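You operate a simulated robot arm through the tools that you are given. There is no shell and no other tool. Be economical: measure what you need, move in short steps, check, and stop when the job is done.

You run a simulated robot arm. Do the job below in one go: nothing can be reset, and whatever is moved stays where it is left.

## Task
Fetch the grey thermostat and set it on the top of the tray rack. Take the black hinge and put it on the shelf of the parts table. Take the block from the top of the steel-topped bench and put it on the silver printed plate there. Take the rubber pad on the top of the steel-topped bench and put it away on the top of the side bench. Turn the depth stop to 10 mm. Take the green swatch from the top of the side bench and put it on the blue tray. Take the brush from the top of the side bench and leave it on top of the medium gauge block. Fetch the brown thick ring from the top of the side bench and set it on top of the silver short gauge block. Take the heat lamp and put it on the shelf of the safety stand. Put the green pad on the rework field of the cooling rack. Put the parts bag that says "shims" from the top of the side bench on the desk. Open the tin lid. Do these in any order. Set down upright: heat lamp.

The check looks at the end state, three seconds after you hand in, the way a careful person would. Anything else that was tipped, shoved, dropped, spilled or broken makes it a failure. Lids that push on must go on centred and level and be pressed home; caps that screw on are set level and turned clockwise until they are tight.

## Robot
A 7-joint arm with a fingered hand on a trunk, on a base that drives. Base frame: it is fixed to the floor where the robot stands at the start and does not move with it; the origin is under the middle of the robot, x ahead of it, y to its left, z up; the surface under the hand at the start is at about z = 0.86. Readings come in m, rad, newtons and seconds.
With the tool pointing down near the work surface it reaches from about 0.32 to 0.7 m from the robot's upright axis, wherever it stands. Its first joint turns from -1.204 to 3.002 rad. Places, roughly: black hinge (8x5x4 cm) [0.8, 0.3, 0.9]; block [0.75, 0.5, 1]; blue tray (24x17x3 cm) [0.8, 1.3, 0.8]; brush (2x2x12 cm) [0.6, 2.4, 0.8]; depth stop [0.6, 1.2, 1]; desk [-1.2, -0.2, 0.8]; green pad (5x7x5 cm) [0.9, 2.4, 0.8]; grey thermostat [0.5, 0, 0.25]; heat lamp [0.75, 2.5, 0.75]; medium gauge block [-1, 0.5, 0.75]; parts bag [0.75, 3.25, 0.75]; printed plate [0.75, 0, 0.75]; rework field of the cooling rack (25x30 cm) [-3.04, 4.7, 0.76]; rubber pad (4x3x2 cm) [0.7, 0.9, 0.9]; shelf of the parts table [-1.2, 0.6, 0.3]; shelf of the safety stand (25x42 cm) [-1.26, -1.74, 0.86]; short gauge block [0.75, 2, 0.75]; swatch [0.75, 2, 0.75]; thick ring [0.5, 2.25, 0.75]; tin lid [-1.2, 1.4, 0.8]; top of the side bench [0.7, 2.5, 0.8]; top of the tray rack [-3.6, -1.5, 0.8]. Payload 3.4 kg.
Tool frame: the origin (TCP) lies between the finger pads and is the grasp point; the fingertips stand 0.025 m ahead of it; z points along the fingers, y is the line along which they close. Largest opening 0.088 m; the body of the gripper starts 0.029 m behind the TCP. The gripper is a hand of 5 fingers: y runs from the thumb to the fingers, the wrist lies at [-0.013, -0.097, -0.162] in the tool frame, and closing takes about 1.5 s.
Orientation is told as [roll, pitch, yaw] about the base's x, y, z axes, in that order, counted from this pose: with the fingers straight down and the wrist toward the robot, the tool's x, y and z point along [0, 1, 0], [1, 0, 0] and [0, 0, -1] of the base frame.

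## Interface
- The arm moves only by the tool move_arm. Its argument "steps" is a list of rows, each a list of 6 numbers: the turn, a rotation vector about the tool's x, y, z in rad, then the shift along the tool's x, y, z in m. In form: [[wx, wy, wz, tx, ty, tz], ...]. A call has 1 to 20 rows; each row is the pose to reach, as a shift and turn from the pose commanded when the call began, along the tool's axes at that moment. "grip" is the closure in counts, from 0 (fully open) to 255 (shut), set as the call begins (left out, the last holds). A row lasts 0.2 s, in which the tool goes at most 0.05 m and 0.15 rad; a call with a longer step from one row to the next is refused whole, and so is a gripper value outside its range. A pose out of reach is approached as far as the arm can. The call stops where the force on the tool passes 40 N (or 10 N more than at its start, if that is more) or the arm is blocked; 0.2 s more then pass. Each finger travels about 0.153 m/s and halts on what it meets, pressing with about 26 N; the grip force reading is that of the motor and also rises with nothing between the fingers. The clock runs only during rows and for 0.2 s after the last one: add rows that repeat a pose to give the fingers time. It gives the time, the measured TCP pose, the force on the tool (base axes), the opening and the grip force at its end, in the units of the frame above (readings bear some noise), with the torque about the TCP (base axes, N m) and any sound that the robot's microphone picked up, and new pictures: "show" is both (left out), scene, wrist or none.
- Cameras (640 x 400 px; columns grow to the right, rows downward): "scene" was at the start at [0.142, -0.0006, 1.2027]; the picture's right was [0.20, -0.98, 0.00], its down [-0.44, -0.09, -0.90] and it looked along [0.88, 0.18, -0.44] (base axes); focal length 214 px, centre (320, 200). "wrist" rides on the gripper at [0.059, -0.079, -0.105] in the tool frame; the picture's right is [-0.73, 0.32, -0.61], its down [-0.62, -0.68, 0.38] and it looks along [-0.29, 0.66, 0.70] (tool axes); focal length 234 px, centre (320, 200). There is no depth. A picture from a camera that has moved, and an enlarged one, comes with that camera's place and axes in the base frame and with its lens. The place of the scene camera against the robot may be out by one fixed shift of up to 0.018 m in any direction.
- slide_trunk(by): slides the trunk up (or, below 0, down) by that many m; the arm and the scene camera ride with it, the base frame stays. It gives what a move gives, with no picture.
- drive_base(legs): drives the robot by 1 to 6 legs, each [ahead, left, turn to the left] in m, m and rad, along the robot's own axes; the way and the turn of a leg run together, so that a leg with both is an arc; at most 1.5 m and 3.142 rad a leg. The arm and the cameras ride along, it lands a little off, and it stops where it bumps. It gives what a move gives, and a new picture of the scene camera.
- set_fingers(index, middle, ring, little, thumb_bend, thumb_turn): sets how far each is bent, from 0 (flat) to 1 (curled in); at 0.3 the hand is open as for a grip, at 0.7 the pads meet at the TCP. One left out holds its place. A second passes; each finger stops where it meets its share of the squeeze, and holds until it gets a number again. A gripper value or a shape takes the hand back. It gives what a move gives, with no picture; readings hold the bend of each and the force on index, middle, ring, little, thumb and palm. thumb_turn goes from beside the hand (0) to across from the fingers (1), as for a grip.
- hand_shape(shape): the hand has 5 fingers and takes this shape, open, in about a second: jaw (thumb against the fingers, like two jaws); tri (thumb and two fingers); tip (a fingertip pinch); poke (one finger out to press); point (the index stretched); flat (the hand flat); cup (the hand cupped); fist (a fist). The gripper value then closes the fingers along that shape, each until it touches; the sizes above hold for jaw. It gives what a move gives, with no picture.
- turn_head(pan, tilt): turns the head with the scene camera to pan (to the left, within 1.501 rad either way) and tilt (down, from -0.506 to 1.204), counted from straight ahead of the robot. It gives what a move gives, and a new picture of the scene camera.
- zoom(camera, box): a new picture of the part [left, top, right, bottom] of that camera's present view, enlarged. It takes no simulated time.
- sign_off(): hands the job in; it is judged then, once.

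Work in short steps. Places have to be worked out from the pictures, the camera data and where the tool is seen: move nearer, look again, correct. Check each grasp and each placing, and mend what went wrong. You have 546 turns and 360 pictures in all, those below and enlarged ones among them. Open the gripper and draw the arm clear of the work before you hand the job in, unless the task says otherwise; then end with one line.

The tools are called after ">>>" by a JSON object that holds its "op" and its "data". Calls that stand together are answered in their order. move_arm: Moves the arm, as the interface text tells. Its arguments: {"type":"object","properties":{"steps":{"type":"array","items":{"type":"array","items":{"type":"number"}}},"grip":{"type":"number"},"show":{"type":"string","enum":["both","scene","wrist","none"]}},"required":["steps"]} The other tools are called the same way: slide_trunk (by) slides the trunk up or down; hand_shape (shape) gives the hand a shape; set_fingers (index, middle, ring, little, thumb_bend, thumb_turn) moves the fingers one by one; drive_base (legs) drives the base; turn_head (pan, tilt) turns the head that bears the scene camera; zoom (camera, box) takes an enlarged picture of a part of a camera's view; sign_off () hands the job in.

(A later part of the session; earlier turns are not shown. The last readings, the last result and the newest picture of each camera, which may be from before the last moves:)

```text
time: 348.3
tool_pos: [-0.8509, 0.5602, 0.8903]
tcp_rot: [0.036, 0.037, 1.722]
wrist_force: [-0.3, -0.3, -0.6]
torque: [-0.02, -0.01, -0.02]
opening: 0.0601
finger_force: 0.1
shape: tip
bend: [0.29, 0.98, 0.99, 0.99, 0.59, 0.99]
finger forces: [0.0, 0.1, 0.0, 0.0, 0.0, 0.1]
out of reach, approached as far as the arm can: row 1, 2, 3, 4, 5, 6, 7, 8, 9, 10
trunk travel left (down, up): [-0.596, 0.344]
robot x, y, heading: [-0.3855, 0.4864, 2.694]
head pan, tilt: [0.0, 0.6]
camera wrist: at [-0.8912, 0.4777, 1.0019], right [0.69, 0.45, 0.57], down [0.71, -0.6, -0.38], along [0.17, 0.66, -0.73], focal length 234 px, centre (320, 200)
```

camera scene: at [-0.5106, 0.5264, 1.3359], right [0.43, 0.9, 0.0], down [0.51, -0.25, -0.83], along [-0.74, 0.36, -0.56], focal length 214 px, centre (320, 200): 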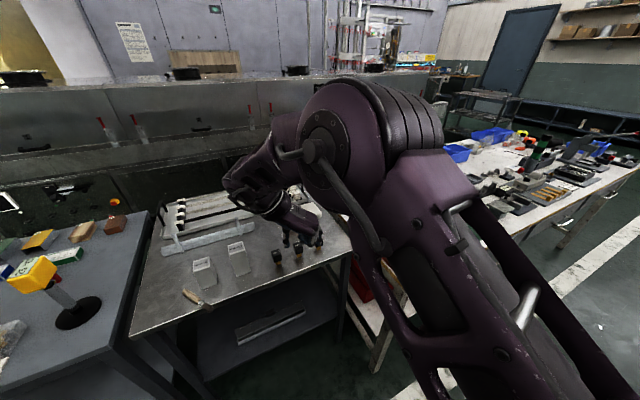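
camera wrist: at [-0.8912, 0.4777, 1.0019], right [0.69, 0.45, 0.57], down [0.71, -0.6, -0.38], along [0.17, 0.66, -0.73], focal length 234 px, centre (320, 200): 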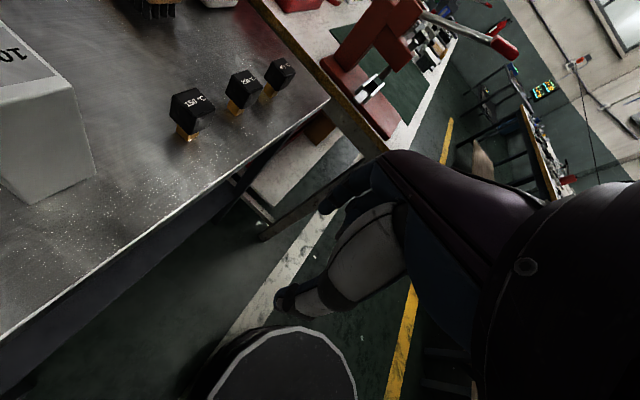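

The limit depends on the arm's direction, so I reposition the base to the left-front (≈(-0.5, 0.1), heading 2.5) so the hand points along its natural yaw.

>>> {"op": "move_arm", "data": {"steps": [[0, 0, 0.1, 0, 0, -0.04], [0, 0, 0.2, 0, 0.0, -0.08], [0, 0, 0.3, 0, 0.0, -0.12], [0, 0, 0.4, 0, 0, -0.15]], "show": "none"}}

>>> {"op": "drive_base", "data": {"legs": [[-0.06, 0.4, -0.19]]}}

```text
time: 349.3
tool_pos: [-0.7952, 0.6057, 0.9675]
tcp_rot: [-0.147, 0.106, 1.279]
wrist_force: [0.2, 0.3, 0.1]
torque: [0.03, -0.03, 0.0]
opening: 0.0603
finger_force: 0.0
shape: tip
bend: [0.29, 0.98, 0.99, 0.99, 0.59, 0.99]
finger forces: [0.0, 0.1, 0.0, 0.0, 0.1, 0.1]
out of reach, approached as far as the arm can: row 1, 2, 3, 4
trunk travel left (down, up): [-0.596, 0.344]
robot x, y, heading: [-0.3894, 0.4867, 2.691]
head pan, tilt: [0.0, 0.6]
stopped in row 4: the arm was blocked; the commanded pose is now the measured one
```

```text
time: 351.8
tool_pos: [-0.923, 0.3016, 0.969]
tcp_rot: [-0.143, 0.107, 1.088]
wrist_force: [-0.1, -0.4, 0.6]
torque: [0.01, 0.01, -0.01]
opening: 0.0602
finger_force: 0.1
shape: tip
bend: [0.29, 0.98, 0.99, 0.99, 0.59, 0.99]
finger forces: [0.0, 0.1, 0.0, 0.1, 0.0, 0.0]
trunk travel left (down, up): [-0.596, 0.344]
robot x, y, heading: [-0.5484, 0.1075, 2.498]
head pan, tilt: [0.0, 0.6]
camera scene: at [-0.6544, 0.1706, 1.3359], right [0.6, 0.8, 0.0], down [0.45, -0.34, -0.83], along [-0.66, 0.49, -0.56], focal length 214 px, centre (320, 200)
```

scene: 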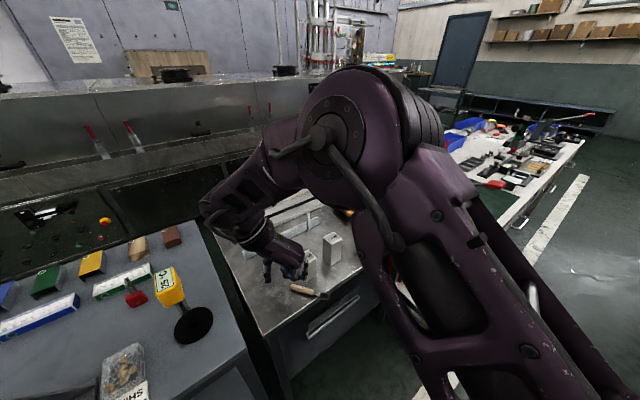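

I level the hand first, then turn to yaw 1.72 over the brush head.

>>> {"op": "move_arm", "data": {"steps": [[-0.05, 0.07, 0, 0.0, 0.0, -0.02], [-0.107, 0.143, 0, 0.0, 0.0, -0.04]], "show": "none"}}

>>> {"op": "move_arm", "data": {"steps": [[0, 0, -0.12, 0.01, 0.02, 0], [0, 0, -0.24, 0.02, 0.04, 0], [0, 0, -0.36, 0.03, 0.06, 0], [0, 0, -0.48, 0.04, 0.08, 0], [0, 0, -0.6, 0.05, 0.1, 0.0], [0, 0, -0.63, 0.05, 0.105, 0.03], [0, 0, -0.63, 0.05, 0.105, 0.07]], "show": "wrist"}}

```text
time: 352.6
tool_pos: [-0.9138, 0.3178, 0.9772]
tcp_rot: [-0.107, 0.063, 1.046]
wrist_force: [-0.1, 1.0, 0.6]
torque: [0.0, -0.01, -0.02]
opening: 0.0602
finger_force: 0.0
shape: tip
bend: [0.29, 0.98, 0.99, 0.99, 0.59, 0.99]
finger forces: [0.0, 0.1, 0.0, 0.1, 0.1, 0.0]
trunk travel left (down, up): [-0.596, 0.344]
robot x, y, heading: [-0.5445, 0.1094, 2.503]
head pan, tilt: [0.0, 0.6]
stopped in row 2: the arm was blocked; the commanded pose is now the measured one
```

```text
time: 354.2
tool_pos: [-0.9005, 0.4262, 0.8944]
tcp_rot: [-0.051, 0.104, 1.682]
wrist_force: [-0.3, 0.1, 0.9]
torque: [0.03, -0.01, -0.02]
opening: 0.0602
finger_force: 0.2
shape: tip
bend: [0.29, 0.98, 0.99, 0.99, 0.59, 0.99]
finger forces: [0.1, 0.0, 0.0, 0.0, 0.1, 0.1]
trunk travel left (down, up): [-0.596, 0.344]
robot x, y, heading: [-0.5447, 0.1096, 2.499]
head pan, tilt: [0.0, 0.6]
camera wrist: at [-0.9553, 0.3521, 1.0063], right [0.65, 0.46, 0.61], down [0.72, -0.64, -0.28], along [0.26, 0.62, -0.75], focal length 234 px, centre (320, 200)
```

wrist: 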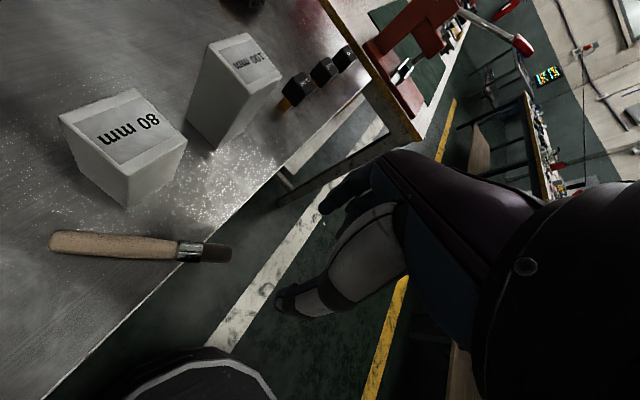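

Now I can reach. I level the hand and descend so that the head lies between thumb and index, in front of the edge.

>>> {"op": "move_arm", "data": {"steps": [[-0.05, 0.025, 0, 0.01, -0.006, 0.0], [-0.104, 0.051, 0, 0.021, -0.012, 0.03], [-0.104, 0.051, 0, 0.021, -0.012, 0.06], [-0.104, 0.051, 0, 0.021, -0.012, 0.09], [-0.104, 0.051, 0, 0.021, -0.012, 0.116]], "show": "wrist"}}

```text
time: 355.4
tool_pos: [-0.9129, 0.3997, 0.7811]
tcp_rot: [0.001, 0.001, 1.687]
wrist_force: [0.4, 0.5, -0.3]
torque: [0.01, 0.01, -0.03]
opening: 0.0603
finger_force: 0.1
shape: tip
bend: [0.29, 0.98, 0.99, 0.99, 0.59, 0.99]
finger forces: [0.0, 0.1, 0.0, 0.1, 0.1, 0.0]
trunk travel left (down, up): [-0.596, 0.344]
robot x, y, heading: [-0.5465, 0.1062, 2.502]
head pan, tilt: [0.0, 0.6]
camera wrist: at [-0.9608, 0.3157, 0.8867], right [0.68, 0.4, 0.61], down [0.7, -0.6, -0.38], along [0.21, 0.69, -0.7], focal length 234 px, centre (320, 200)
```

wrist: 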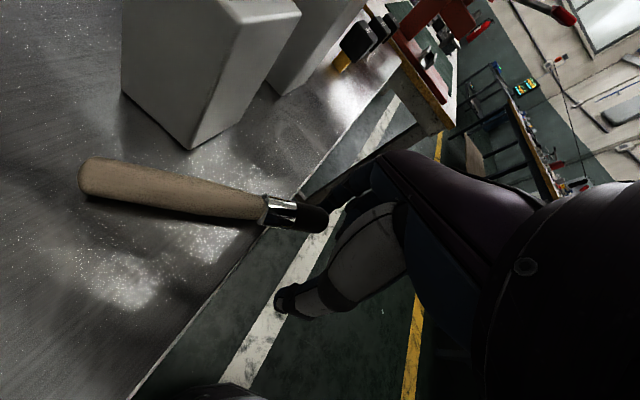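

The head end is at (-0.917, 0.417); I shift 1.5 cm to centre on it and close.

>>> {"op": "move_arm", "data": {"steps": [[0, 0, 0, 0.0065, 0.0148, 0.003], [0, 0, 0, 0.0065, 0.0148, 0.003]], "show": "none"}}

>>> {"op": "move_arm", "data": {"steps": [[0, 0, 0, 0, 0, 0], [0, 0, 0, 0, 0, 0], [0, 0, 0, 0, 0, 0], [0, 0, 0, 0, 0, 0], [0, 0, 0, 0, 0, 0], [0, 0, 0, 0, 0, 0]], "grip": 255, "show": "wrist"}}

```text
time: 356.0
tool_pos: [-0.9203, 0.4134, 0.7782]
tcp_rot: [0.0, 0.0, 1.687]
wrist_force: [0.0, -0.1, -0.1]
torque: [0.04, 0.0, 0.03]
opening: 0.0603
finger_force: 0.0
shape: tip
bend: [0.29, 0.98, 0.99, 0.99, 0.59, 0.99]
finger forces: [0.0, 0.0, 0.1, 0.1, 0.0, 0.1]
trunk travel left (down, up): [-0.596, 0.344]
robot x, y, heading: [-0.5457, 0.1086, 2.505]
head pan, tilt: [0.0, 0.6]
```

```text
time: 357.4
tool_pos: [-0.9213, 0.4135, 0.7783]
tcp_rot: [0.001, 0.0, 1.687]
wrist_force: [0.3, -0.8, 0.4]
torque: [0.03, -0.02, 0.02]
opening: 0.0041
finger_force: 26.7
shape: tip
bend: [0.73, 1.0, 1.0, 1.0, 0.81, 1.0]
finger forces: [0.0, 0.0, 0.0, 0.0, 0.0, 0.0]
trunk travel left (down, up): [-0.596, 0.344]
robot x, y, heading: [-0.5456, 0.1066, 2.5]
head pan, tilt: [0.0, 0.6]
camera wrist: at [-0.9685, 0.329, 0.8839], right [0.68, 0.4, 0.61], down [0.7, -0.6, -0.38], along [0.21, 0.69, -0.7], focal length 234 px, centre (320, 200)
```

wrist: 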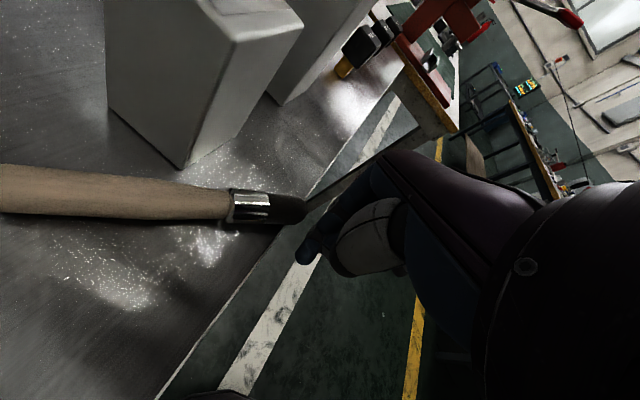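

The head got squeezed back onto the table. I'll leave the brush lying there for now and return to it later. I withdraw, restore the jaw shape, and head to the steel bench for the hinge and block.

>>> {"op": "move_arm", "data": {"steps": [[0, 0, 0, -0.04, 0, -0.01], [0, 0, 0, -0.08, -0.01, -0.03], [0, 0, 0.1, -0.1, -0.02, -0.07], [0, 0, 0.2, -0.11, -0.03, -0.11], [0, 0, 0.3, -0.11, -0.04, -0.15], [0, 0, 0.4, -0.11, -0.05, -0.19]], "grip": 0, "show": "none"}}

>>> {"op": "hand_shape", "data": {"shape": "jaw"}}

>>> {"op": "drive_base", "data": {"legs": [[-0.3, 0, 0], [0, 0, 1.57], [0, 0, 2.2]]}}

```text
time: 358.8
tool_pos: [-0.8055, 0.3766, 0.9678]
tcp_rot: [0.0, -0.001, 1.285]
wrist_force: [0.0, -1.0, 0.6]
torque: [0.0, -0.02, -0.01]
opening: 0.0877
finger_force: 0.1
shape: tip
bend: [0.3, 0.98, 0.99, 0.99, 0.3, 0.98]
finger forces: [0.1, 0.0, 0.1, 0.0, 0.0, 0.0]
trunk travel left (down, up): [-0.596, 0.344]
robot x, y, heading: [-0.5437, 0.1068, 2.497]
head pan, tilt: [0.0, 0.6]
```

```text
time: 359.7
tool_pos: [-0.8066, 0.3756, 0.9672]
tcp_rot: [-0.001, 0.002, 1.285]
wrist_force: [0.1, 0.3, 0.1]
torque: [0.02, 0.01, 0.01]
opening: 0.0874
finger_force: 0.1
shape: jaw
bend: [0.3, 0.3, 0.3, 0.3, 0.3, 0.98]
finger forces: [0.1, 0.1, 0.1, 0.1, 0.1, 0.0]
trunk travel left (down, up): [-0.596, 0.344]
robot x, y, heading: [-0.5431, 0.1077, 2.504]
head pan, tilt: [0.0, 0.6]
```

```text
time: 371.0
tool_pos: [0.07, -0.1166, 0.9675]
tcp_rot: [-0.001, -0.001, -1.173]
wrist_force: [0.2, 0.3, -1.4]
torque: [-0.01, -0.02, -0.01]
opening: 0.0876
finger_force: 0.1
shape: jaw
bend: [0.3, 0.3, 0.3, 0.3, 0.3, 0.98]
finger forces: [0.0, 0.1, 0.0, 0.1, 0.0, 0.1]
trunk travel left (down, up): [-0.596, 0.344]
robot x, y, heading: [-0.3023, -0.0749, 0.045]
head pan, tilt: [0.0, 0.6]
camera scene: at [-0.1618, -0.0861, 1.3359], right [0.05, -1.0, 0.0], down [-0.56, -0.03, -0.83], along [0.82, 0.04, -0.56], focal length 214 px, centre (320, 200)
```

scene: 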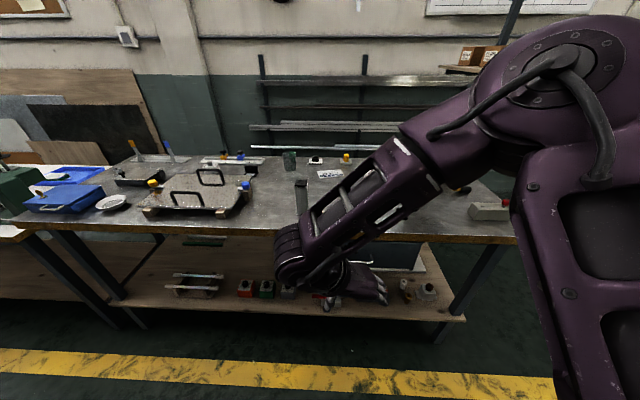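

I turn the hand back to its normal yaw, raised, and drive to the steel bench near y≈0.3.

>>> {"op": "move_arm", "data": {"steps": [[0, 0, -0.14, 0, 0.01, -0.02], [0, 0, -0.28, 0, 0.02, -0.04], [0, 0, -0.42, 0, 0.03, -0.06], [0, 0, -0.56, 0, 0.03, -0.08], [0, 0, -0.7, 0.0, 0.03, -0.1], [0, 0, -0.84, 0.0, 0.03, -0.12], [0, 0, -0.98, 0.0, 0.03, -0.14], [0, 0, -1.12, 0.0, 0.03, -0.16], [0, 0, -1.2, 0, 0.03, -0.18]], "show": "none"}}

>>> {"op": "drive_base", "data": {"legs": [[0, 0.4, -0.04], [0.38, 0, 0]]}}

>>> {"op": "zoom", "data": {"camera": "scene", "box": [160, 200, 480, 330]}}

```text
time: 373.0
tool_pos: [0.0822, -0.1459, 1.1485]
tcp_rot: [0.0, -0.004, 0.031]
wrist_force: [-0.9, 0.6, 0.6]
torque: [-0.04, -0.01, -0.01]
opening: 0.0878
finger_force: 0.0
shape: jaw
bend: [0.3, 0.3, 0.3, 0.3, 0.3, 0.98]
finger forces: [0.1, 0.0, 0.0, 0.0, 0.0, 0.1]
trunk travel left (down, up): [-0.596, 0.344]
robot x, y, heading: [-0.3007, -0.0697, 0.041]
head pan, tilt: [0.0, 0.6]
```

```text
time: 377.4
tool_pos: [0.441, 0.2402, 1.1473]
tcp_rot: [0.0, 0.0, -0.006]
wrist_force: [0.0, 0.3, 0.4]
torque: [-0.01, -0.01, 0.02]
opening: 0.0878
finger_force: 0.0
shape: jaw
bend: [0.3, 0.3, 0.3, 0.3, 0.3, 0.98]
finger forces: [0.0, 0.1, 0.1, 0.1, 0.0, 0.1]
trunk travel left (down, up): [-0.596, 0.344]
robot x, y, heading: [0.0587, 0.3296, 0.012]
head pan, tilt: [0.0, 0.6]
camera scene: at [0.1997, 0.3089, 1.3358], right [0.01, -1.0, 0.0], down [-0.57, -0.01, -0.82], along [0.82, 0.01, -0.57], focal length 214 px, centre (320, 200)
```

scene: 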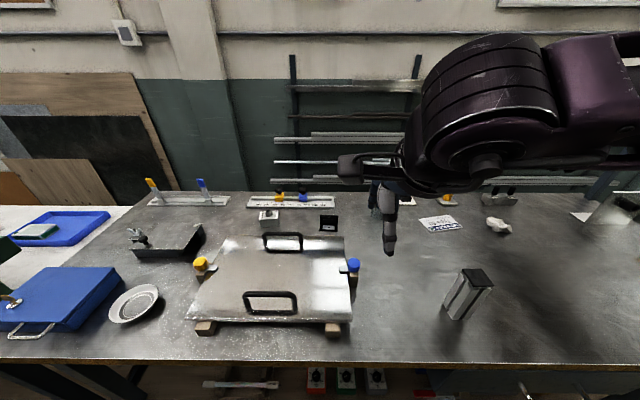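

```text
2.00 times, centred on (320, 265) of scene
camera zoom: at [0.1997, 0.3089, 1.3358], right [0.01, -1.0, 0.0], down [-0.57, -0.01, -0.82], along [0.82, 0.01, -0.57], focal length 429 px, centre (320, 70)
```

zoom: 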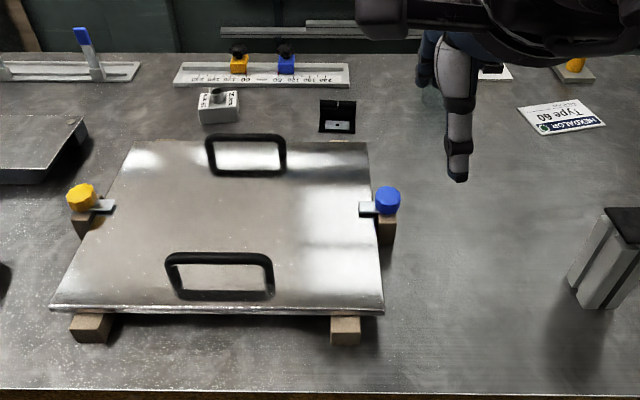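

I identify: block = white box with knob near (0.77, 0.50); hinge near (0.745, 0.30); printed plate "Type 60" near (0.75, -0.08). I go for the block first.

>>> {"op": "drive_base", "data": {"legs": [[0.08, 0.1, 0]]}}

>>> {"op": "move_arm", "data": {"steps": [[0, 0, 0, 0.03, 0.03, 0.0], [0, 0, 0, 0.06, 0.06, 0], [0, 0, 0, 0.09, 0.09, 0.02], [0, 0, 0, 0.12, 0.12, 0.04], [0, 0, 0, 0.14, 0.15, 0.06], [0, 0, 0, 0.15, 0.18, 0.09]], "show": "wrist"}}

```text
time: 378.7
tool_pos: [0.5201, 0.3426, 1.1477]
tcp_rot: [-0.001, 0.001, -0.007]
wrist_force: [1.5, -0.8, -1.4]
torque: [-0.01, -0.01, -0.03]
opening: 0.0878
finger_force: 0.1
shape: jaw
bend: [0.3, 0.3, 0.3, 0.3, 0.3, 0.98]
finger forces: [0.0, 0.0, 0.1, 0.1, 0.1, 0.1]
trunk travel left (down, up): [-0.596, 0.344]
robot x, y, heading: [0.1384, 0.4297, 0.011]
head pan, tilt: [0.0, 0.6]
camera scene: at [0.2783, 0.4126, 1.3358], right [0.01, -1.0, 0.0], down [-0.57, -0.01, -0.82], along [0.82, 0.01, -0.57], focal length 214 px, centre (320, 200)
```

scene: 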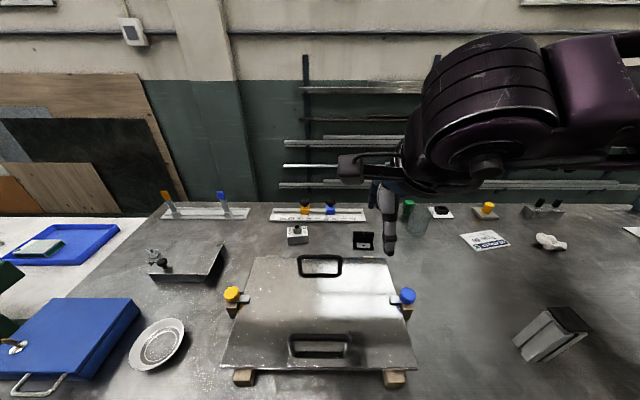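

```text
time: 380.1
tool_pos: [0.7, 0.4926, 1.0581]
tcp_rot: [0.0, 0.0, -0.01]
wrist_force: [0.3, -0.2, 0.0]
torque: [-0.01, 0.0, -0.05]
opening: 0.0876
finger_force: 0.1
shape: jaw
bend: [0.3, 0.3, 0.3, 0.3, 0.3, 0.98]
finger forces: [0.0, 0.0, 0.0, 0.0, 0.1, 0.0]
trunk travel left (down, up): [-0.596, 0.344]
robot x, y, heading: [0.1412, 0.4264, 0.005]
head pan, tilt: [0.0, 0.6]
camera wrist: at [0.6226, 0.5515, 1.1647], right [0.32, -0.73, 0.61], down [-0.69, -0.62, -0.38], along [0.65, -0.3, -0.7], focal length 234 px, centre (320, 200)
```

wrist: 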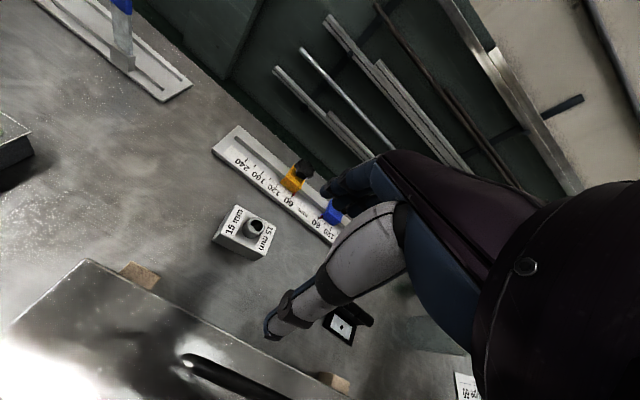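

The block is the "15 mm" box at ≈(0.7525, 0.51). I descend around it and grip.

>>> {"op": "move_arm", "data": {"steps": [[0, 0, 0, 0.009, 0.027, 0.03], [0, 0, 0, 0.0175, 0.0525, 0.06], [0, 0, 0, 0.0175, 0.0525, 0.1]], "show": "wrist"}}

```text
time: 380.9
tool_pos: [0.7539, 0.508, 0.9567]
tcp_rot: [0.002, -0.001, -0.005]
wrist_force: [0.2, 0.1, 0.0]
torque: [0.03, 0.0, -0.01]
opening: 0.0877
finger_force: 0.0
shape: jaw
bend: [0.3, 0.3, 0.3, 0.3, 0.3, 0.98]
finger forces: [0.1, 0.0, 0.0, 0.0, 0.1, 0.1]
trunk travel left (down, up): [-0.596, 0.344]
robot x, y, heading: [0.1383, 0.4327, 0.009]
head pan, tilt: [0.0, 0.6]
camera wrist: at [0.6764, 0.5674, 1.0639], right [0.32, -0.73, 0.61], down [-0.69, -0.62, -0.38], along [0.66, -0.29, -0.7], focal length 234 px, centre (320, 200)
```

wrist: 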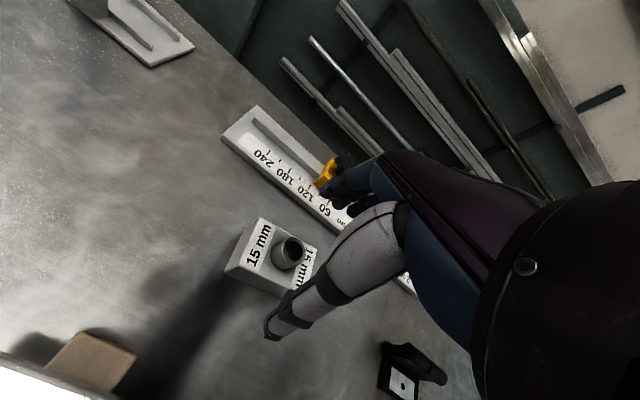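

Block centre refined to (0.762, 0.51). I lower and close.

>>> {"op": "move_arm", "data": {"steps": [[0, 0, 0, 0.002, 0.008, 0.03], [0, 0, 0, 0.002, 0.008, 0.06]], "show": "none"}}

>>> {"op": "move_arm", "data": {"steps": [[0, 0, 0, 0, 0, 0], [0, 0, 0, 0, 0, 0], [0, 0, 0, 0, 0, 0], [0, 0, 0, 0, 0, 0], [0, 0, 0, 0, 0, 0], [0, 0, 0, 0, 0, 0]], "grip": 255, "show": "wrist"}}

```text
time: 381.5
tool_pos: [0.7589, 0.512, 0.8996]
tcp_rot: [0.0, 0.0, -0.008]
wrist_force: [0.5, -0.4, -0.6]
torque: [0.01, 0.0, 0.01]
opening: 0.0877
finger_force: 0.0
shape: jaw
bend: [0.3, 0.3, 0.3, 0.3, 0.3, 0.98]
finger forces: [0.0, 0.0, 0.0, 0.1, 0.0, 0.1]
trunk travel left (down, up): [-0.596, 0.344]
robot x, y, heading: [0.1387, 0.4282, 0.012]
head pan, tilt: [0.0, 0.6]
```

```text
time: 382.9
tool_pos: [0.7594, 0.5119, 0.8976]
tcp_rot: [0.0, 0.001, -0.006]
wrist_force: [0.0, -1.6, -0.9]
torque: [0.0, 0.0, -0.01]
opening: 0.0385
finger_force: 25.8
shape: jaw
bend: [0.74, 0.48, 0.45, 0.45, 0.71, 0.98]
finger forces: [13.3, 6.0, 3.0, 1.4, 23.7, 0.0]
trunk travel left (down, up): [-0.596, 0.344]
robot x, y, heading: [0.1364, 0.4286, 0.012]
head pan, tilt: [0.0, 0.6]
camera wrist: at [0.6822, 0.5715, 1.0044], right [0.32, -0.73, 0.61], down [-0.69, -0.62, -0.38], along [0.65, -0.29, -0.7], focal length 234 px, centre (320, 200)
```

wrist: 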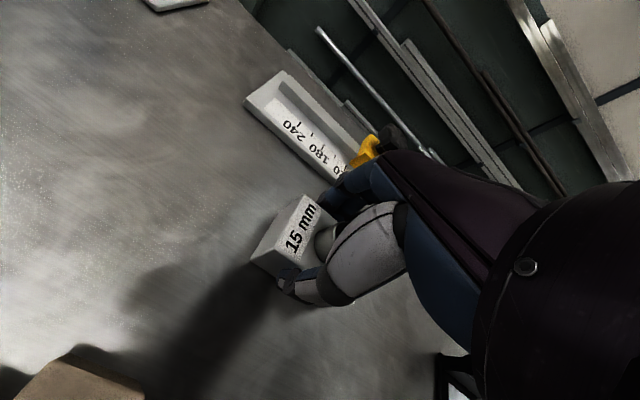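

Gripped. I lift and drive right to the printed plate.

>>> {"op": "move_arm", "data": {"steps": [[0, 0, 0, 0, 0, -0.04], [0, 0, 0, 0, 0, -0.08], [0, 0, 0, 0, -0.01, -0.12], [0, 0, 0, 0, -0.03, -0.15]], "show": "none"}}

>>> {"op": "drive_base", "data": {"legs": [[0, -0.58, -0.01]]}}

>>> {"op": "zoom", "data": {"camera": "wrist", "box": [80, 100, 400, 400]}}

```text
time: 383.9
tool_pos: [0.7299, 0.5087, 1.0487]
tcp_rot: [-0.001, 0.0, -0.007]
wrist_force: [-1.1, -0.4, -1.9]
torque: [-0.02, -0.03, 0.01]
opening: 0.0384
finger_force: 25.8
shape: jaw
bend: [0.74, 0.48, 0.45, 0.45, 0.71, 0.98]
finger forces: [13.4, 6.0, 3.0, 1.3, 23.6, 0.0]
trunk travel left (down, up): [-0.596, 0.344]
robot x, y, heading: [0.1364, 0.4285, 0.008]
head pan, tilt: [0.0, 0.6]
```

```text
time: 387.2
tool_pos: [0.7351, -0.071, 1.0489]
tcp_rot: [-0.002, 0.001, -0.016]
wrist_force: [-0.4, -0.2, -3.3]
torque: [0.01, 0.01, -0.03]
opening: 0.0383
finger_force: 26.4
shape: jaw
bend: [0.74, 0.48, 0.45, 0.45, 0.71, 0.98]
finger forces: [13.4, 5.8, 3.0, 1.5, 23.7, 0.1]
trunk travel left (down, up): [-0.596, 0.344]
robot x, y, heading: [0.1412, -0.151, -0.0]
head pan, tilt: [0.0, 0.6]
camera scene: at [0.2809, -0.1648, 1.3358], right [0.0, -1.0, 0.0], down [-0.57, 0.0, -0.82], along [0.82, 0.0, -0.57], focal length 214 px, centre (320, 200)
```

scene: 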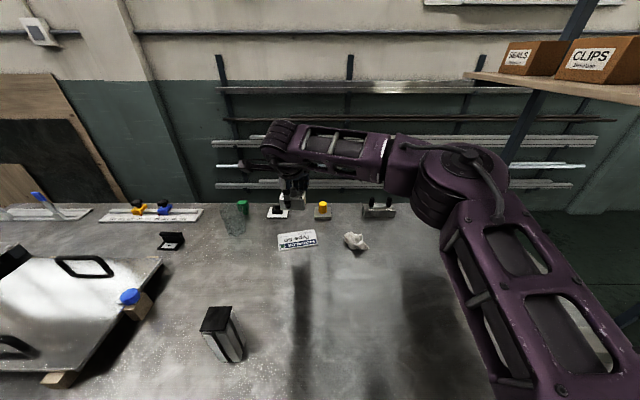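

```text
1.33 times, centred on (240, 250) of wrist
camera zoom: at [0.6582, -0.0108, 1.1549], right [0.31, -0.73, 0.61], down [-0.69, -0.61, -0.38], along [0.65, -0.3, -0.7], focal length 312 px, centre (427, 133)
```

zoom: 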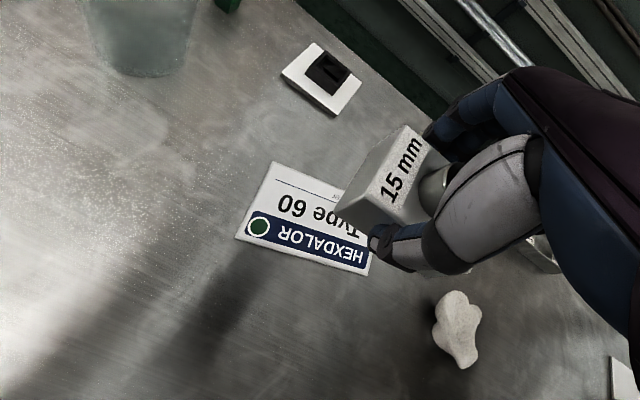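

Plate centre ≈(0.757, -0.075). I set the block down onto it.

>>> {"op": "move_arm", "data": {"steps": [[0, 0, 0, -0.001, 0.01, 0.04], [0, 0, 0, -0.002, 0.019, 0.08], [0, 0, 0, -0.002, 0.019, 0.12], [0, 0, 0, -0.002, 0.019, 0.14], [0, 0, 0, -0.002, 0.019, 0.144], [0, 0, 0, -0.002, 0.019, 0.148]], "show": "wrist"}}

```text
time: 388.6
tool_pos: [0.7524, -0.0738, 0.901]
tcp_rot: [0.0, -0.002, -0.016]
wrist_force: [0.3, -0.5, 0.8]
torque: [0.02, 0.07, 0.01]
opening: 0.0383
finger_force: 26.5
shape: jaw
bend: [0.74, 0.48, 0.46, 0.45, 0.71, 0.98]
finger forces: [14.0, 6.1, 3.1, 1.6, 23.8, 0.0]
trunk travel left (down, up): [-0.596, 0.344]
robot x, y, heading: [0.137, -0.1451, -0.004]
head pan, tilt: [0.0, 0.6]
camera wrist: at [0.6762, -0.0124, 1.0069], right [0.31, -0.73, 0.61], down [-0.69, -0.61, -0.38], along [0.65, -0.3, -0.69], focal length 234 px, centre (320, 200)
```

wrist: 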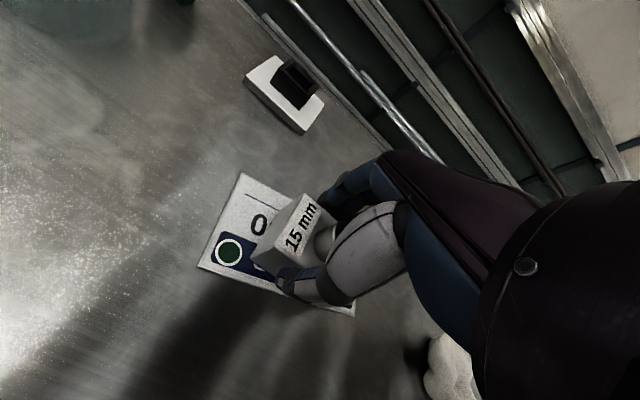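

It has just touched the plate, well within it. I release and rise.

>>> {"op": "move_arm", "data": {"steps": [[0, 0, 0, 0, 0, 0.001], [0, 0, 0, 0, 0, 0.001], [0, 0, 0, 0, 0, 0.001], [0, 0, 0, 0, 0, 0.001], [0, 0, 0, 0, 0, 0.0]], "grip": 0, "show": "none"}}

>>> {"op": "move_arm", "data": {"steps": [[0, 0, 0, 0, 0, -0.04], [0, 0, 0, 0, 0, -0.08], [0, 0, 0, 0, 0, -0.12], [0, 0, 0, 0, -0.03, -0.16]], "show": "wrist"}}

```text
time: 389.8
tool_pos: [0.7536, -0.0727, 0.901]
tcp_rot: [0.0, 0.001, -0.015]
wrist_force: [0.2, 0.4, 0.1]
torque: [0.02, 0.02, 0.0]
opening: 0.0876
finger_force: 0.0
shape: jaw
bend: [0.3, 0.3, 0.3, 0.3, 0.3, 0.98]
finger forces: [0.1, 0.0, 0.0, 0.0, 0.0, 0.0]
trunk travel left (down, up): [-0.596, 0.344]
robot x, y, heading: [0.139, -0.1424, 0.001]
head pan, tilt: [0.0, 0.6]
```

```text
time: 390.8
tool_pos: [0.7195, -0.0715, 1.0598]
tcp_rot: [0.002, -0.003, -0.016]
wrist_force: [-0.8, -0.6, 0.2]
torque: [0.01, 0.0, -0.01]
opening: 0.0878
finger_force: 0.1
shape: jaw
bend: [0.3, 0.3, 0.3, 0.3, 0.3, 0.98]
finger forces: [0.1, 0.0, 0.0, 0.0, 0.0, 0.1]
trunk travel left (down, up): [-0.596, 0.344]
robot x, y, heading: [0.1367, -0.1423, -0.0]
head pan, tilt: [0.0, 0.6]
camera wrist: at [0.6425, -0.0109, 1.1654], right [0.31, -0.73, 0.61], down [-0.69, -0.61, -0.38], along [0.65, -0.3, -0.69], focal length 234 px, centre (320, 200)
```

wrist: 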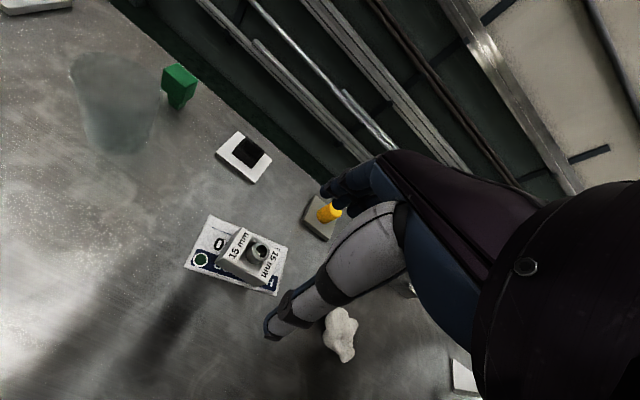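

Block is on the plate. Next the hinge: I drive left so that the hand comes over it.

>>> {"op": "drive_base", "data": {"legs": [[0, 0.38, 0]]}}

>>> {"op": "zoom", "data": {"camera": "wrist", "box": [160, 100, 400, 340]}}

```text
time: 393.2
tool_pos: [0.7226, 0.3067, 1.0578]
tcp_rot: [-0.001, -0.001, -0.023]
wrist_force: [-0.2, 0.0, 0.2]
torque: [0.01, -0.04, -0.02]
opening: 0.0876
finger_force: 0.1
shape: jaw
bend: [0.3, 0.3, 0.3, 0.3, 0.3, 0.98]
finger forces: [0.0, 0.0, 0.0, 0.0, 0.0, 0.0]
trunk travel left (down, up): [-0.596, 0.344]
robot x, y, heading: [0.145, 0.2337, -0.008]
head pan, tilt: [0.0, 0.6]
camera scene: at [0.282, 0.2174, 1.3359], right [-0.01, -1.0, 0.0], down [-0.56, 0.0, -0.83], along [0.82, -0.01, -0.56], focal length 214 px, centre (320, 200)
```

scene: 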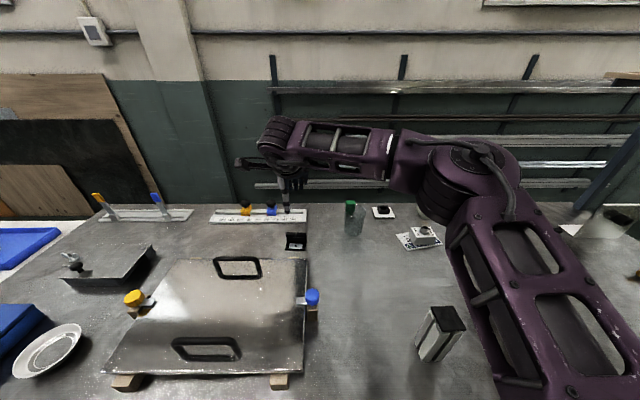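

```text
1.67 times, centred on (280, 220) of wrist
camera zoom: at [0.6471, 0.3682, 1.1641], right [0.3, -0.73, 0.61], down [-0.7, -0.61, -0.38], along [0.65, -0.31, -0.7], focal length 390 px, centre (387, 167)
```

zoom: 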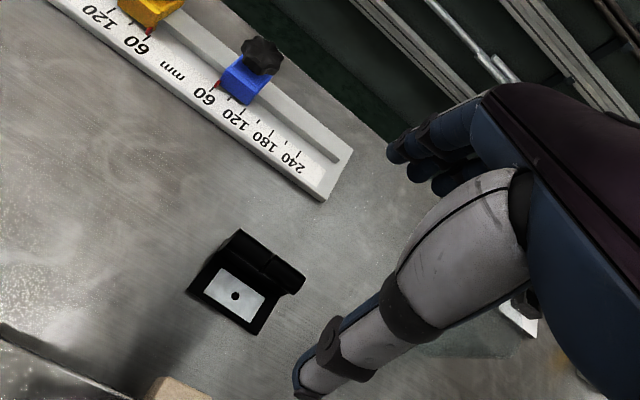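

The hinge is open: base leaf in front, upright leaf near x≈0.756. I'll pinch the upright leaf, thumb above the base leaf.

>>> {"op": "move_arm", "data": {"steps": [[0, 0, 0, -0.002, 0.015, 0.04], [0, 0, 0, -0.005, 0.034, 0.08], [0, 0, 0, -0.005, 0.034, 0.12]], "show": "wrist"}}

```text
time: 394.0
tool_pos: [0.757, 0.3013, 0.9363]
tcp_rot: [0.0, -0.001, -0.024]
wrist_force: [-0.5, 0.9, -0.9]
torque: [0.0, 0.02, 0.0]
opening: 0.0878
finger_force: 0.1
shape: jaw
bend: [0.3, 0.3, 0.3, 0.3, 0.3, 0.98]
finger forces: [0.0, 0.0, 0.0, 0.0, 0.1, 0.0]
trunk travel left (down, up): [-0.596, 0.344]
robot x, y, heading: [0.1434, 0.2334, -0.01]
head pan, tilt: [0.0, 0.6]
camera wrist: at [0.6812, 0.3621, 1.0425], right [0.3, -0.73, 0.61], down [-0.7, -0.61, -0.38], along [0.65, -0.31, -0.7], focal length 234 px, centre (320, 200)
```

wrist: 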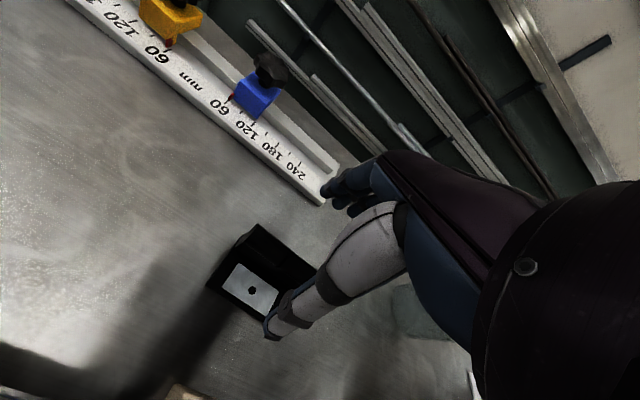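

The upright leaf is at x≈0.758. I lower and close on it.

>>> {"op": "move_arm", "data": {"steps": [[0, 0, 0, 0.002, 0.002, 0.02], [0, 0, 0, 0.002, 0.002, 0.038]], "show": "none"}}

>>> {"op": "move_arm", "data": {"steps": [[0, 0, 0, 0, 0, 0], [0, 0, 0, 0, 0, 0], [0, 0, 0, 0, 0, 0], [0, 0, 0, 0, 0, 0], [0, 0, 0, 0, 0, 0], [0, 0, 0, 0, 0, 0], [0, 0, 0, 0, 0, 0]], "grip": 255, "show": "wrist"}}

```text
time: 394.6
tool_pos: [0.7588, 0.3007, 0.8995]
tcp_rot: [0.0, -0.001, -0.026]
wrist_force: [0.8, 0.0, 0.4]
torque: [0.0, 0.0, -0.01]
opening: 0.0875
finger_force: 0.1
shape: jaw
bend: [0.3, 0.3, 0.3, 0.3, 0.3, 0.98]
finger forces: [0.0, 0.0, 0.1, 0.1, 0.0, 0.0]
trunk travel left (down, up): [-0.596, 0.344]
robot x, y, heading: [0.142, 0.2368, -0.01]
head pan, tilt: [0.0, 0.6]
```

```text
time: 396.2
tool_pos: [0.7598, 0.3005, 0.9002]
tcp_rot: [0.001, 0.0, -0.025]
wrist_force: [-1.3, -0.8, 0.0]
torque: [0.01, 0.0, 0.02]
opening: 0.0064
finger_force: 26.2
shape: jaw
bend: [0.7, 0.7, 0.7, 0.7, 0.75, 1.0]
finger forces: [14.2, 6.3, 2.7, 0.0, 23.3, 0.0]
trunk travel left (down, up): [-0.596, 0.344]
robot x, y, heading: [0.1394, 0.2371, -0.006]
head pan, tilt: [0.0, 0.6]
camera wrist: at [0.6833, 0.3623, 1.0055], right [0.3, -0.73, 0.61], down [-0.7, -0.61, -0.38], along [0.65, -0.31, -0.7], focal length 234 px, centre (320, 200)
```

wrist: 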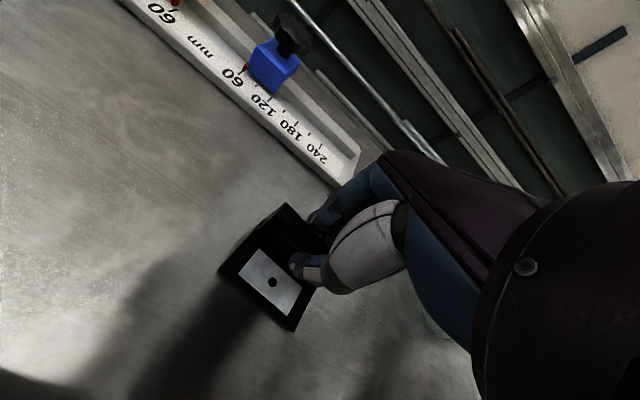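

Hinge gripped by its upright leaf. I lift, retract to a carry pose and drive round to face the parts table.

>>> {"op": "move_arm", "data": {"steps": [[0, 0, 0, 0, 0, -0.04], [0, 0, 0, 0, 0, -0.08], [0, 0, 0, 0, 0, -0.12], [0, 0, 0, 0, -0.03, -0.15], [0, 0, 0, 0, -0.075, -0.16], [0, 0, 0, 0, -0.12, -0.17], [0, 0, 0, 0, -0.165, -0.17], [0, 0, 0, 0, -0.2, -0.17], [0, 0, 0, 0, -0.23, -0.17]], "show": "none"}}

>>> {"op": "drive_base", "data": {"legs": [[-0.36, 0, 0], [0, 0.3, 0], [0, 0, 3.14]]}}

```text
time: 398.2
tool_pos: [0.5275, 0.3087, 1.0699]
tcp_rot: [0.001, -0.002, -0.024]
wrist_force: [0.2, 0.3, -1.6]
torque: [-0.05, -0.05, -0.04]
opening: 0.0061
finger_force: 25.8
shape: jaw
bend: [0.7, 0.7, 0.7, 0.7, 0.75, 1.0]
finger forces: [15.2, 5.9, 2.2, 0.0, 23.3, 0.1]
trunk travel left (down, up): [-0.596, 0.344]
robot x, y, heading: [0.1437, 0.2377, -0.011]
head pan, tilt: [0.0, 0.6]
```

```text
time: 409.3
tool_pos: [-0.6105, 0.5138, 1.0677]
tcp_rot: [-0.001, 0.0, 3.0]
wrist_force: [-0.1, -0.5, -2.1]
torque: [0.05, 0.02, 0.02]
opening: 0.006
finger_force: 26.0
shape: jaw
bend: [0.7, 0.7, 0.7, 0.7, 0.75, 1.0]
finger forces: [15.0, 5.7, 2.1, 0.0, 22.8, 0.0]
trunk travel left (down, up): [-0.596, 0.344]
robot x, y, heading: [-0.2185, 0.5407, 3.013]
head pan, tilt: [0.0, 0.6]
camera scene: at [-0.3543, 0.5389, 1.3358], right [0.12, 0.99, 0.0], down [0.56, -0.07, -0.82], along [-0.82, 0.1, -0.57], focal length 214 px, centre (320, 200)
```

scene: 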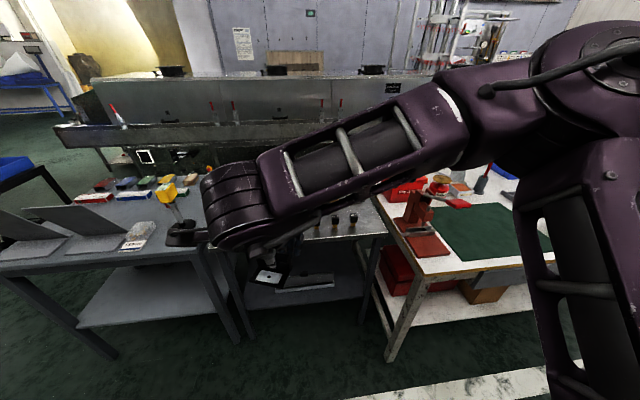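

I straighten the heading, lower the trunk fully, and look under the table.

>>> {"op": "drive_base", "data": {"legs": [[0, 0, 0.125]]}}

>>> {"op": "slide_trunk", "data": {"by": -0.56}}

>>> {"op": "turn_head", "data": {"pan": 0.0, "tilt": 0.4}}

```text
time: 410.2
tool_pos: [-0.6045, 0.4636, 1.0688]
tcp_rot: [0.0, 0.001, 3.126]
wrist_force: [-0.1, -0.4, -2.8]
torque: [0.02, 0.03, 0.0]
opening: 0.0059
finger_force: 25.8
shape: jaw
bend: [0.7, 0.7, 0.7, 0.7, 0.75, 1.0]
finger forces: [15.1, 5.7, 2.0, 0.0, 22.9, 0.0]
trunk travel left (down, up): [-0.596, 0.344]
robot x, y, heading: [-0.2161, 0.5402, -3.136]
head pan, tilt: [0.0, 0.6]
camera scene: at [-0.3555, 0.5213, 1.3358], right [0.0, 1.0, 0.0], down [0.57, 0.0, -0.82], along [-0.82, 0.0, -0.57], focal length 214 px, centre (320, 200)
```

scene: 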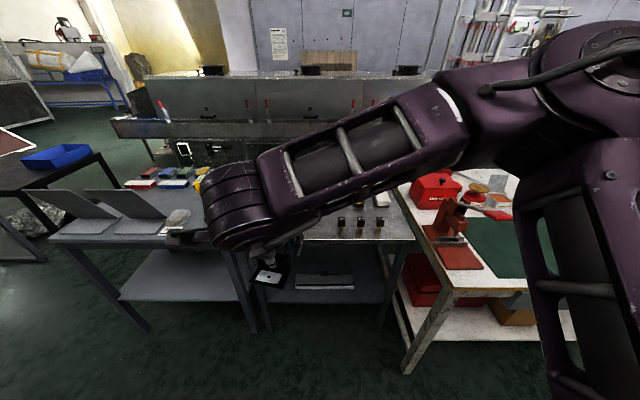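

```text
refused: -0.56 is not a number from -0.4 to 0.4
```

```text
time: 411.0
tool_pos: [-0.605, 0.4646, 1.0678]
tcp_rot: [-0.001, 0.002, 3.125]
wrist_force: [-0.6, -0.5, -2.8]
torque: [0.04, 0.01, -0.02]
opening: 0.006
finger_force: 26.3
shape: jaw
bend: [0.7, 0.7, 0.7, 0.7, 0.75, 1.0]
finger forces: [15.2, 5.6, 2.1, 0.0, 22.9, 0.1]
trunk travel left (down, up): [-0.596, 0.344]
robot x, y, heading: [-0.2169, 0.5407, -3.14]
head pan, tilt: [0.0, 0.4]
camera scene: at [-0.3596, 0.5216, 1.354], right [0.0, 1.0, 0.0], down [0.39, 0.0, -0.92], along [-0.92, 0.0, -0.39], focal length 214 px, centre (320, 200)
```

scene: 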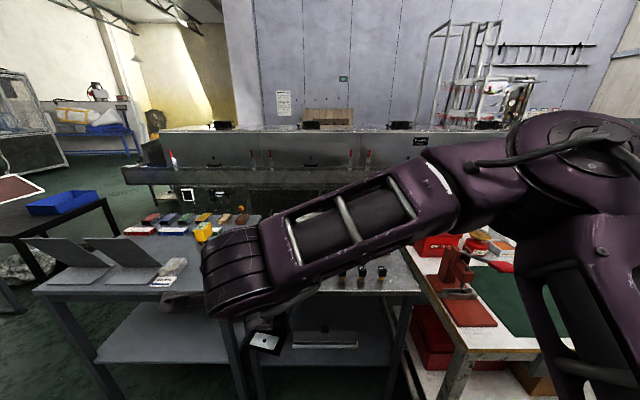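

The slide is limited to 0.4 per call; I lower in two calls and then look once.

>>> {"op": "slide_trunk", "data": {"by": -0.4}}

>>> {"op": "slide_trunk", "data": {"by": -0.17}}

>>> {"op": "turn_head", "data": {"pan": 0.0, "tilt": 0.5}}

```text
time: 414.8
tool_pos: [-0.605, 0.4659, 0.6686]
tcp_rot: [-0.001, 0.001, 3.126]
wrist_force: [-0.6, -0.9, -2.8]
torque: [0.0, 0.02, -0.01]
opening: 0.0058
finger_force: 26.0
shape: jaw
bend: [0.7, 0.7, 0.7, 0.7, 0.75, 1.0]
finger forces: [15.2, 5.7, 2.0, 0.0, 22.9, 0.0]
trunk travel left (down, up): [-0.196, 0.744]
robot x, y, heading: [-0.2197, 0.5357, -3.143]
head pan, tilt: [0.0, 0.4]
```

```text
time: 416.7
tool_pos: [-0.6044, 0.4647, 0.4977]
tcp_rot: [-0.001, 0.001, 3.126]
wrist_force: [0.1, -0.5, -2.2]
torque: [0.0, -0.01, 0.02]
opening: 0.0058
finger_force: 26.0
shape: jaw
bend: [0.7, 0.7, 0.7, 0.7, 0.75, 1.0]
finger forces: [15.2, 5.7, 2.1, 0.0, 22.9, 0.0]
trunk travel left (down, up): [-0.026, 0.914]
robot x, y, heading: [-0.2195, 0.5378, -3.142]
head pan, tilt: [0.0, 0.4]
```

```text
time: 417.4
tool_pos: [-0.6036, 0.4645, 0.4982]
tcp_rot: [0.0, -0.001, 3.126]
wrist_force: [0.6, 0.5, -2.0]
torque: [-0.02, 0.02, -0.01]
opening: 0.0059
finger_force: 25.8
shape: jaw
bend: [0.7, 0.7, 0.7, 0.7, 0.75, 1.0]
finger forces: [15.2, 5.7, 2.1, 0.1, 22.9, 0.0]
trunk travel left (down, up): [-0.026, 0.914]
robot x, y, heading: [-0.2226, 0.5397, -3.143]
head pan, tilt: [0.0, 0.499]
camera scene: at [-0.3578, 0.5215, 0.7749], right [0.0, 1.0, 0.0], down [0.48, 0.0, -0.88], along [-0.88, 0.0, -0.48], focal length 214 px, centre (320, 200)
```

scene: 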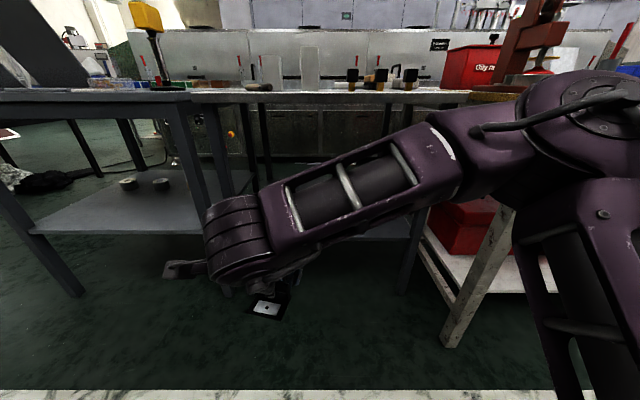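

I lower the hand further (z≈0.41), then drive in toward the shelf, checking with the wrist camera.

>>> {"op": "move_arm", "data": {"steps": [[0, 0, 0, 0, 0.0, 0.03], [0, 0, 0, 0, 0.01, 0.06], [0, 0, 0, 0, 0.02, 0.085]], "show": "none"}}

>>> {"op": "drive_base", "data": {"legs": [[0.24, 0, 0]]}}

>>> {"op": "zoom", "data": {"camera": "wrist", "box": [0, 0, 640, 400]}}

```text
time: 418.2
tool_pos: [-0.6226, 0.4653, 0.4125]
tcp_rot: [0.0, 0.0, 3.128]
wrist_force: [-0.1, 0.0, -1.8]
torque: [0.01, 0.01, 0.02]
opening: 0.0057
finger_force: 26.0
shape: jaw
bend: [0.7, 0.7, 0.7, 0.7, 0.75, 1.0]
finger forces: [15.3, 5.5, 2.0, 0.0, 23.1, 0.0]
trunk travel left (down, up): [-0.026, 0.914]
robot x, y, heading: [-0.2198, 0.5437, -3.142]
head pan, tilt: [0.0, 0.499]
```

```text
time: 420.0
tool_pos: [-0.8606, 0.4641, 0.4132]
tcp_rot: [0.0, 0.001, 3.13]
wrist_force: [0.7, 0.4, -2.5]
torque: [-0.01, 0.05, -0.01]
opening: 0.0061
finger_force: 26.3
shape: jaw
bend: [0.7, 0.7, 0.7, 0.7, 0.75, 1.0]
finger forces: [15.3, 5.5, 2.2, 0.0, 23.2, 0.1]
trunk travel left (down, up): [-0.026, 0.914]
robot x, y, heading: [-0.457, 0.5431, -3.134]
head pan, tilt: [0.0, 0.499]
camera scene: at [-0.5943, 0.5203, 0.7749], right [0.0, 1.0, 0.0], down [0.48, 0.0, -0.88], along [-0.88, 0.0, -0.48], focal length 214 px, centre (320, 200)
```

scene: 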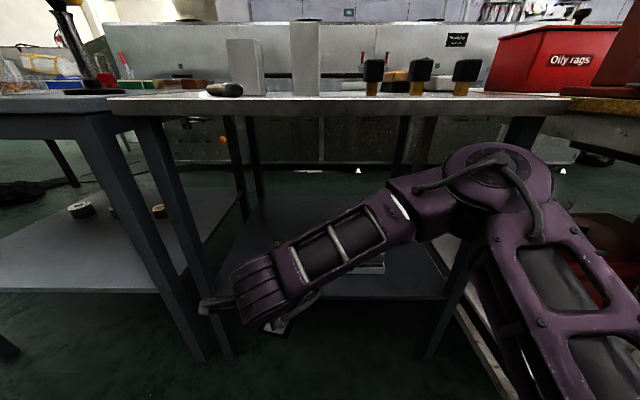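

```text
1.00 times, centred on (320, 200) of wrist (not enlarged: the box is as wide or as high as the picture)
camera zoom: at [-0.78, 0.4048, 0.5198], right [-0.31, 0.73, 0.61], down [0.69, 0.62, -0.38], along [-0.65, 0.3, -0.7], focal length 234 px, centre (320, 200)
```

zoom: 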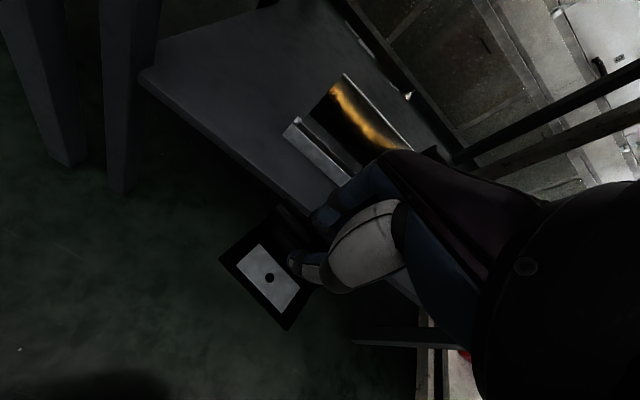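

I see the shelf: front edge x≈-0.955, the rail starts at y≈0.41. I'll put the hinge left of the rail near (-1.04, 0.35), moving in at constant height.

>>> {"op": "move_arm", "data": {"steps": [[0, 0, 0, 0.02, 0.032, 0], [0, 0, 0, 0.04, 0.064, 0], [0, 0, 0, 0.06, 0.096, 0], [0, 0, 0, 0.08, 0.128, 0], [0, 0, 0, 0.1, 0.16, 0], [0, 0, 0, 0.112, 0.19, 0]], "show": "wrist"}}

```text
time: 421.4
tool_pos: [-1.0519, 0.3544, 0.4139]
tcp_rot: [0.0, -0.001, 3.132]
wrist_force: [0.2, 1.0, -2.3]
torque: [-0.03, 0.0, 0.01]
opening: 0.0059
finger_force: 25.7
shape: jaw
bend: [0.7, 0.7, 0.7, 0.7, 0.75, 1.0]
finger forces: [15.8, 5.5, 2.2, 0.0, 23.2, 0.1]
trunk travel left (down, up): [-0.026, 0.914]
robot x, y, heading: [-0.4555, 0.5374, -3.137]
head pan, tilt: [0.0, 0.499]
camera wrist: at [-0.972, 0.2946, 0.519], right [-0.32, 0.73, 0.61], down [0.69, 0.62, -0.38], along [-0.65, 0.3, -0.7], focal length 234 px, centre (320, 200)
```

wrist: 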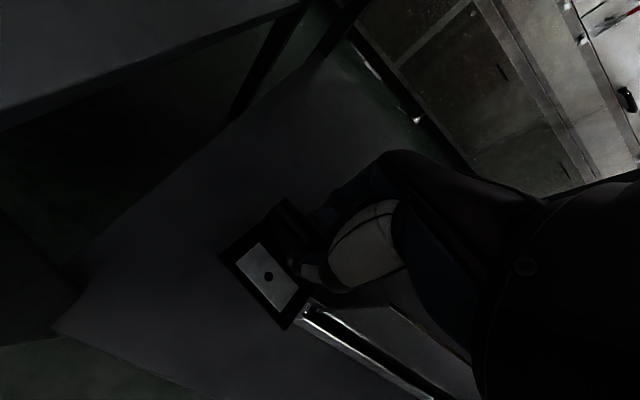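

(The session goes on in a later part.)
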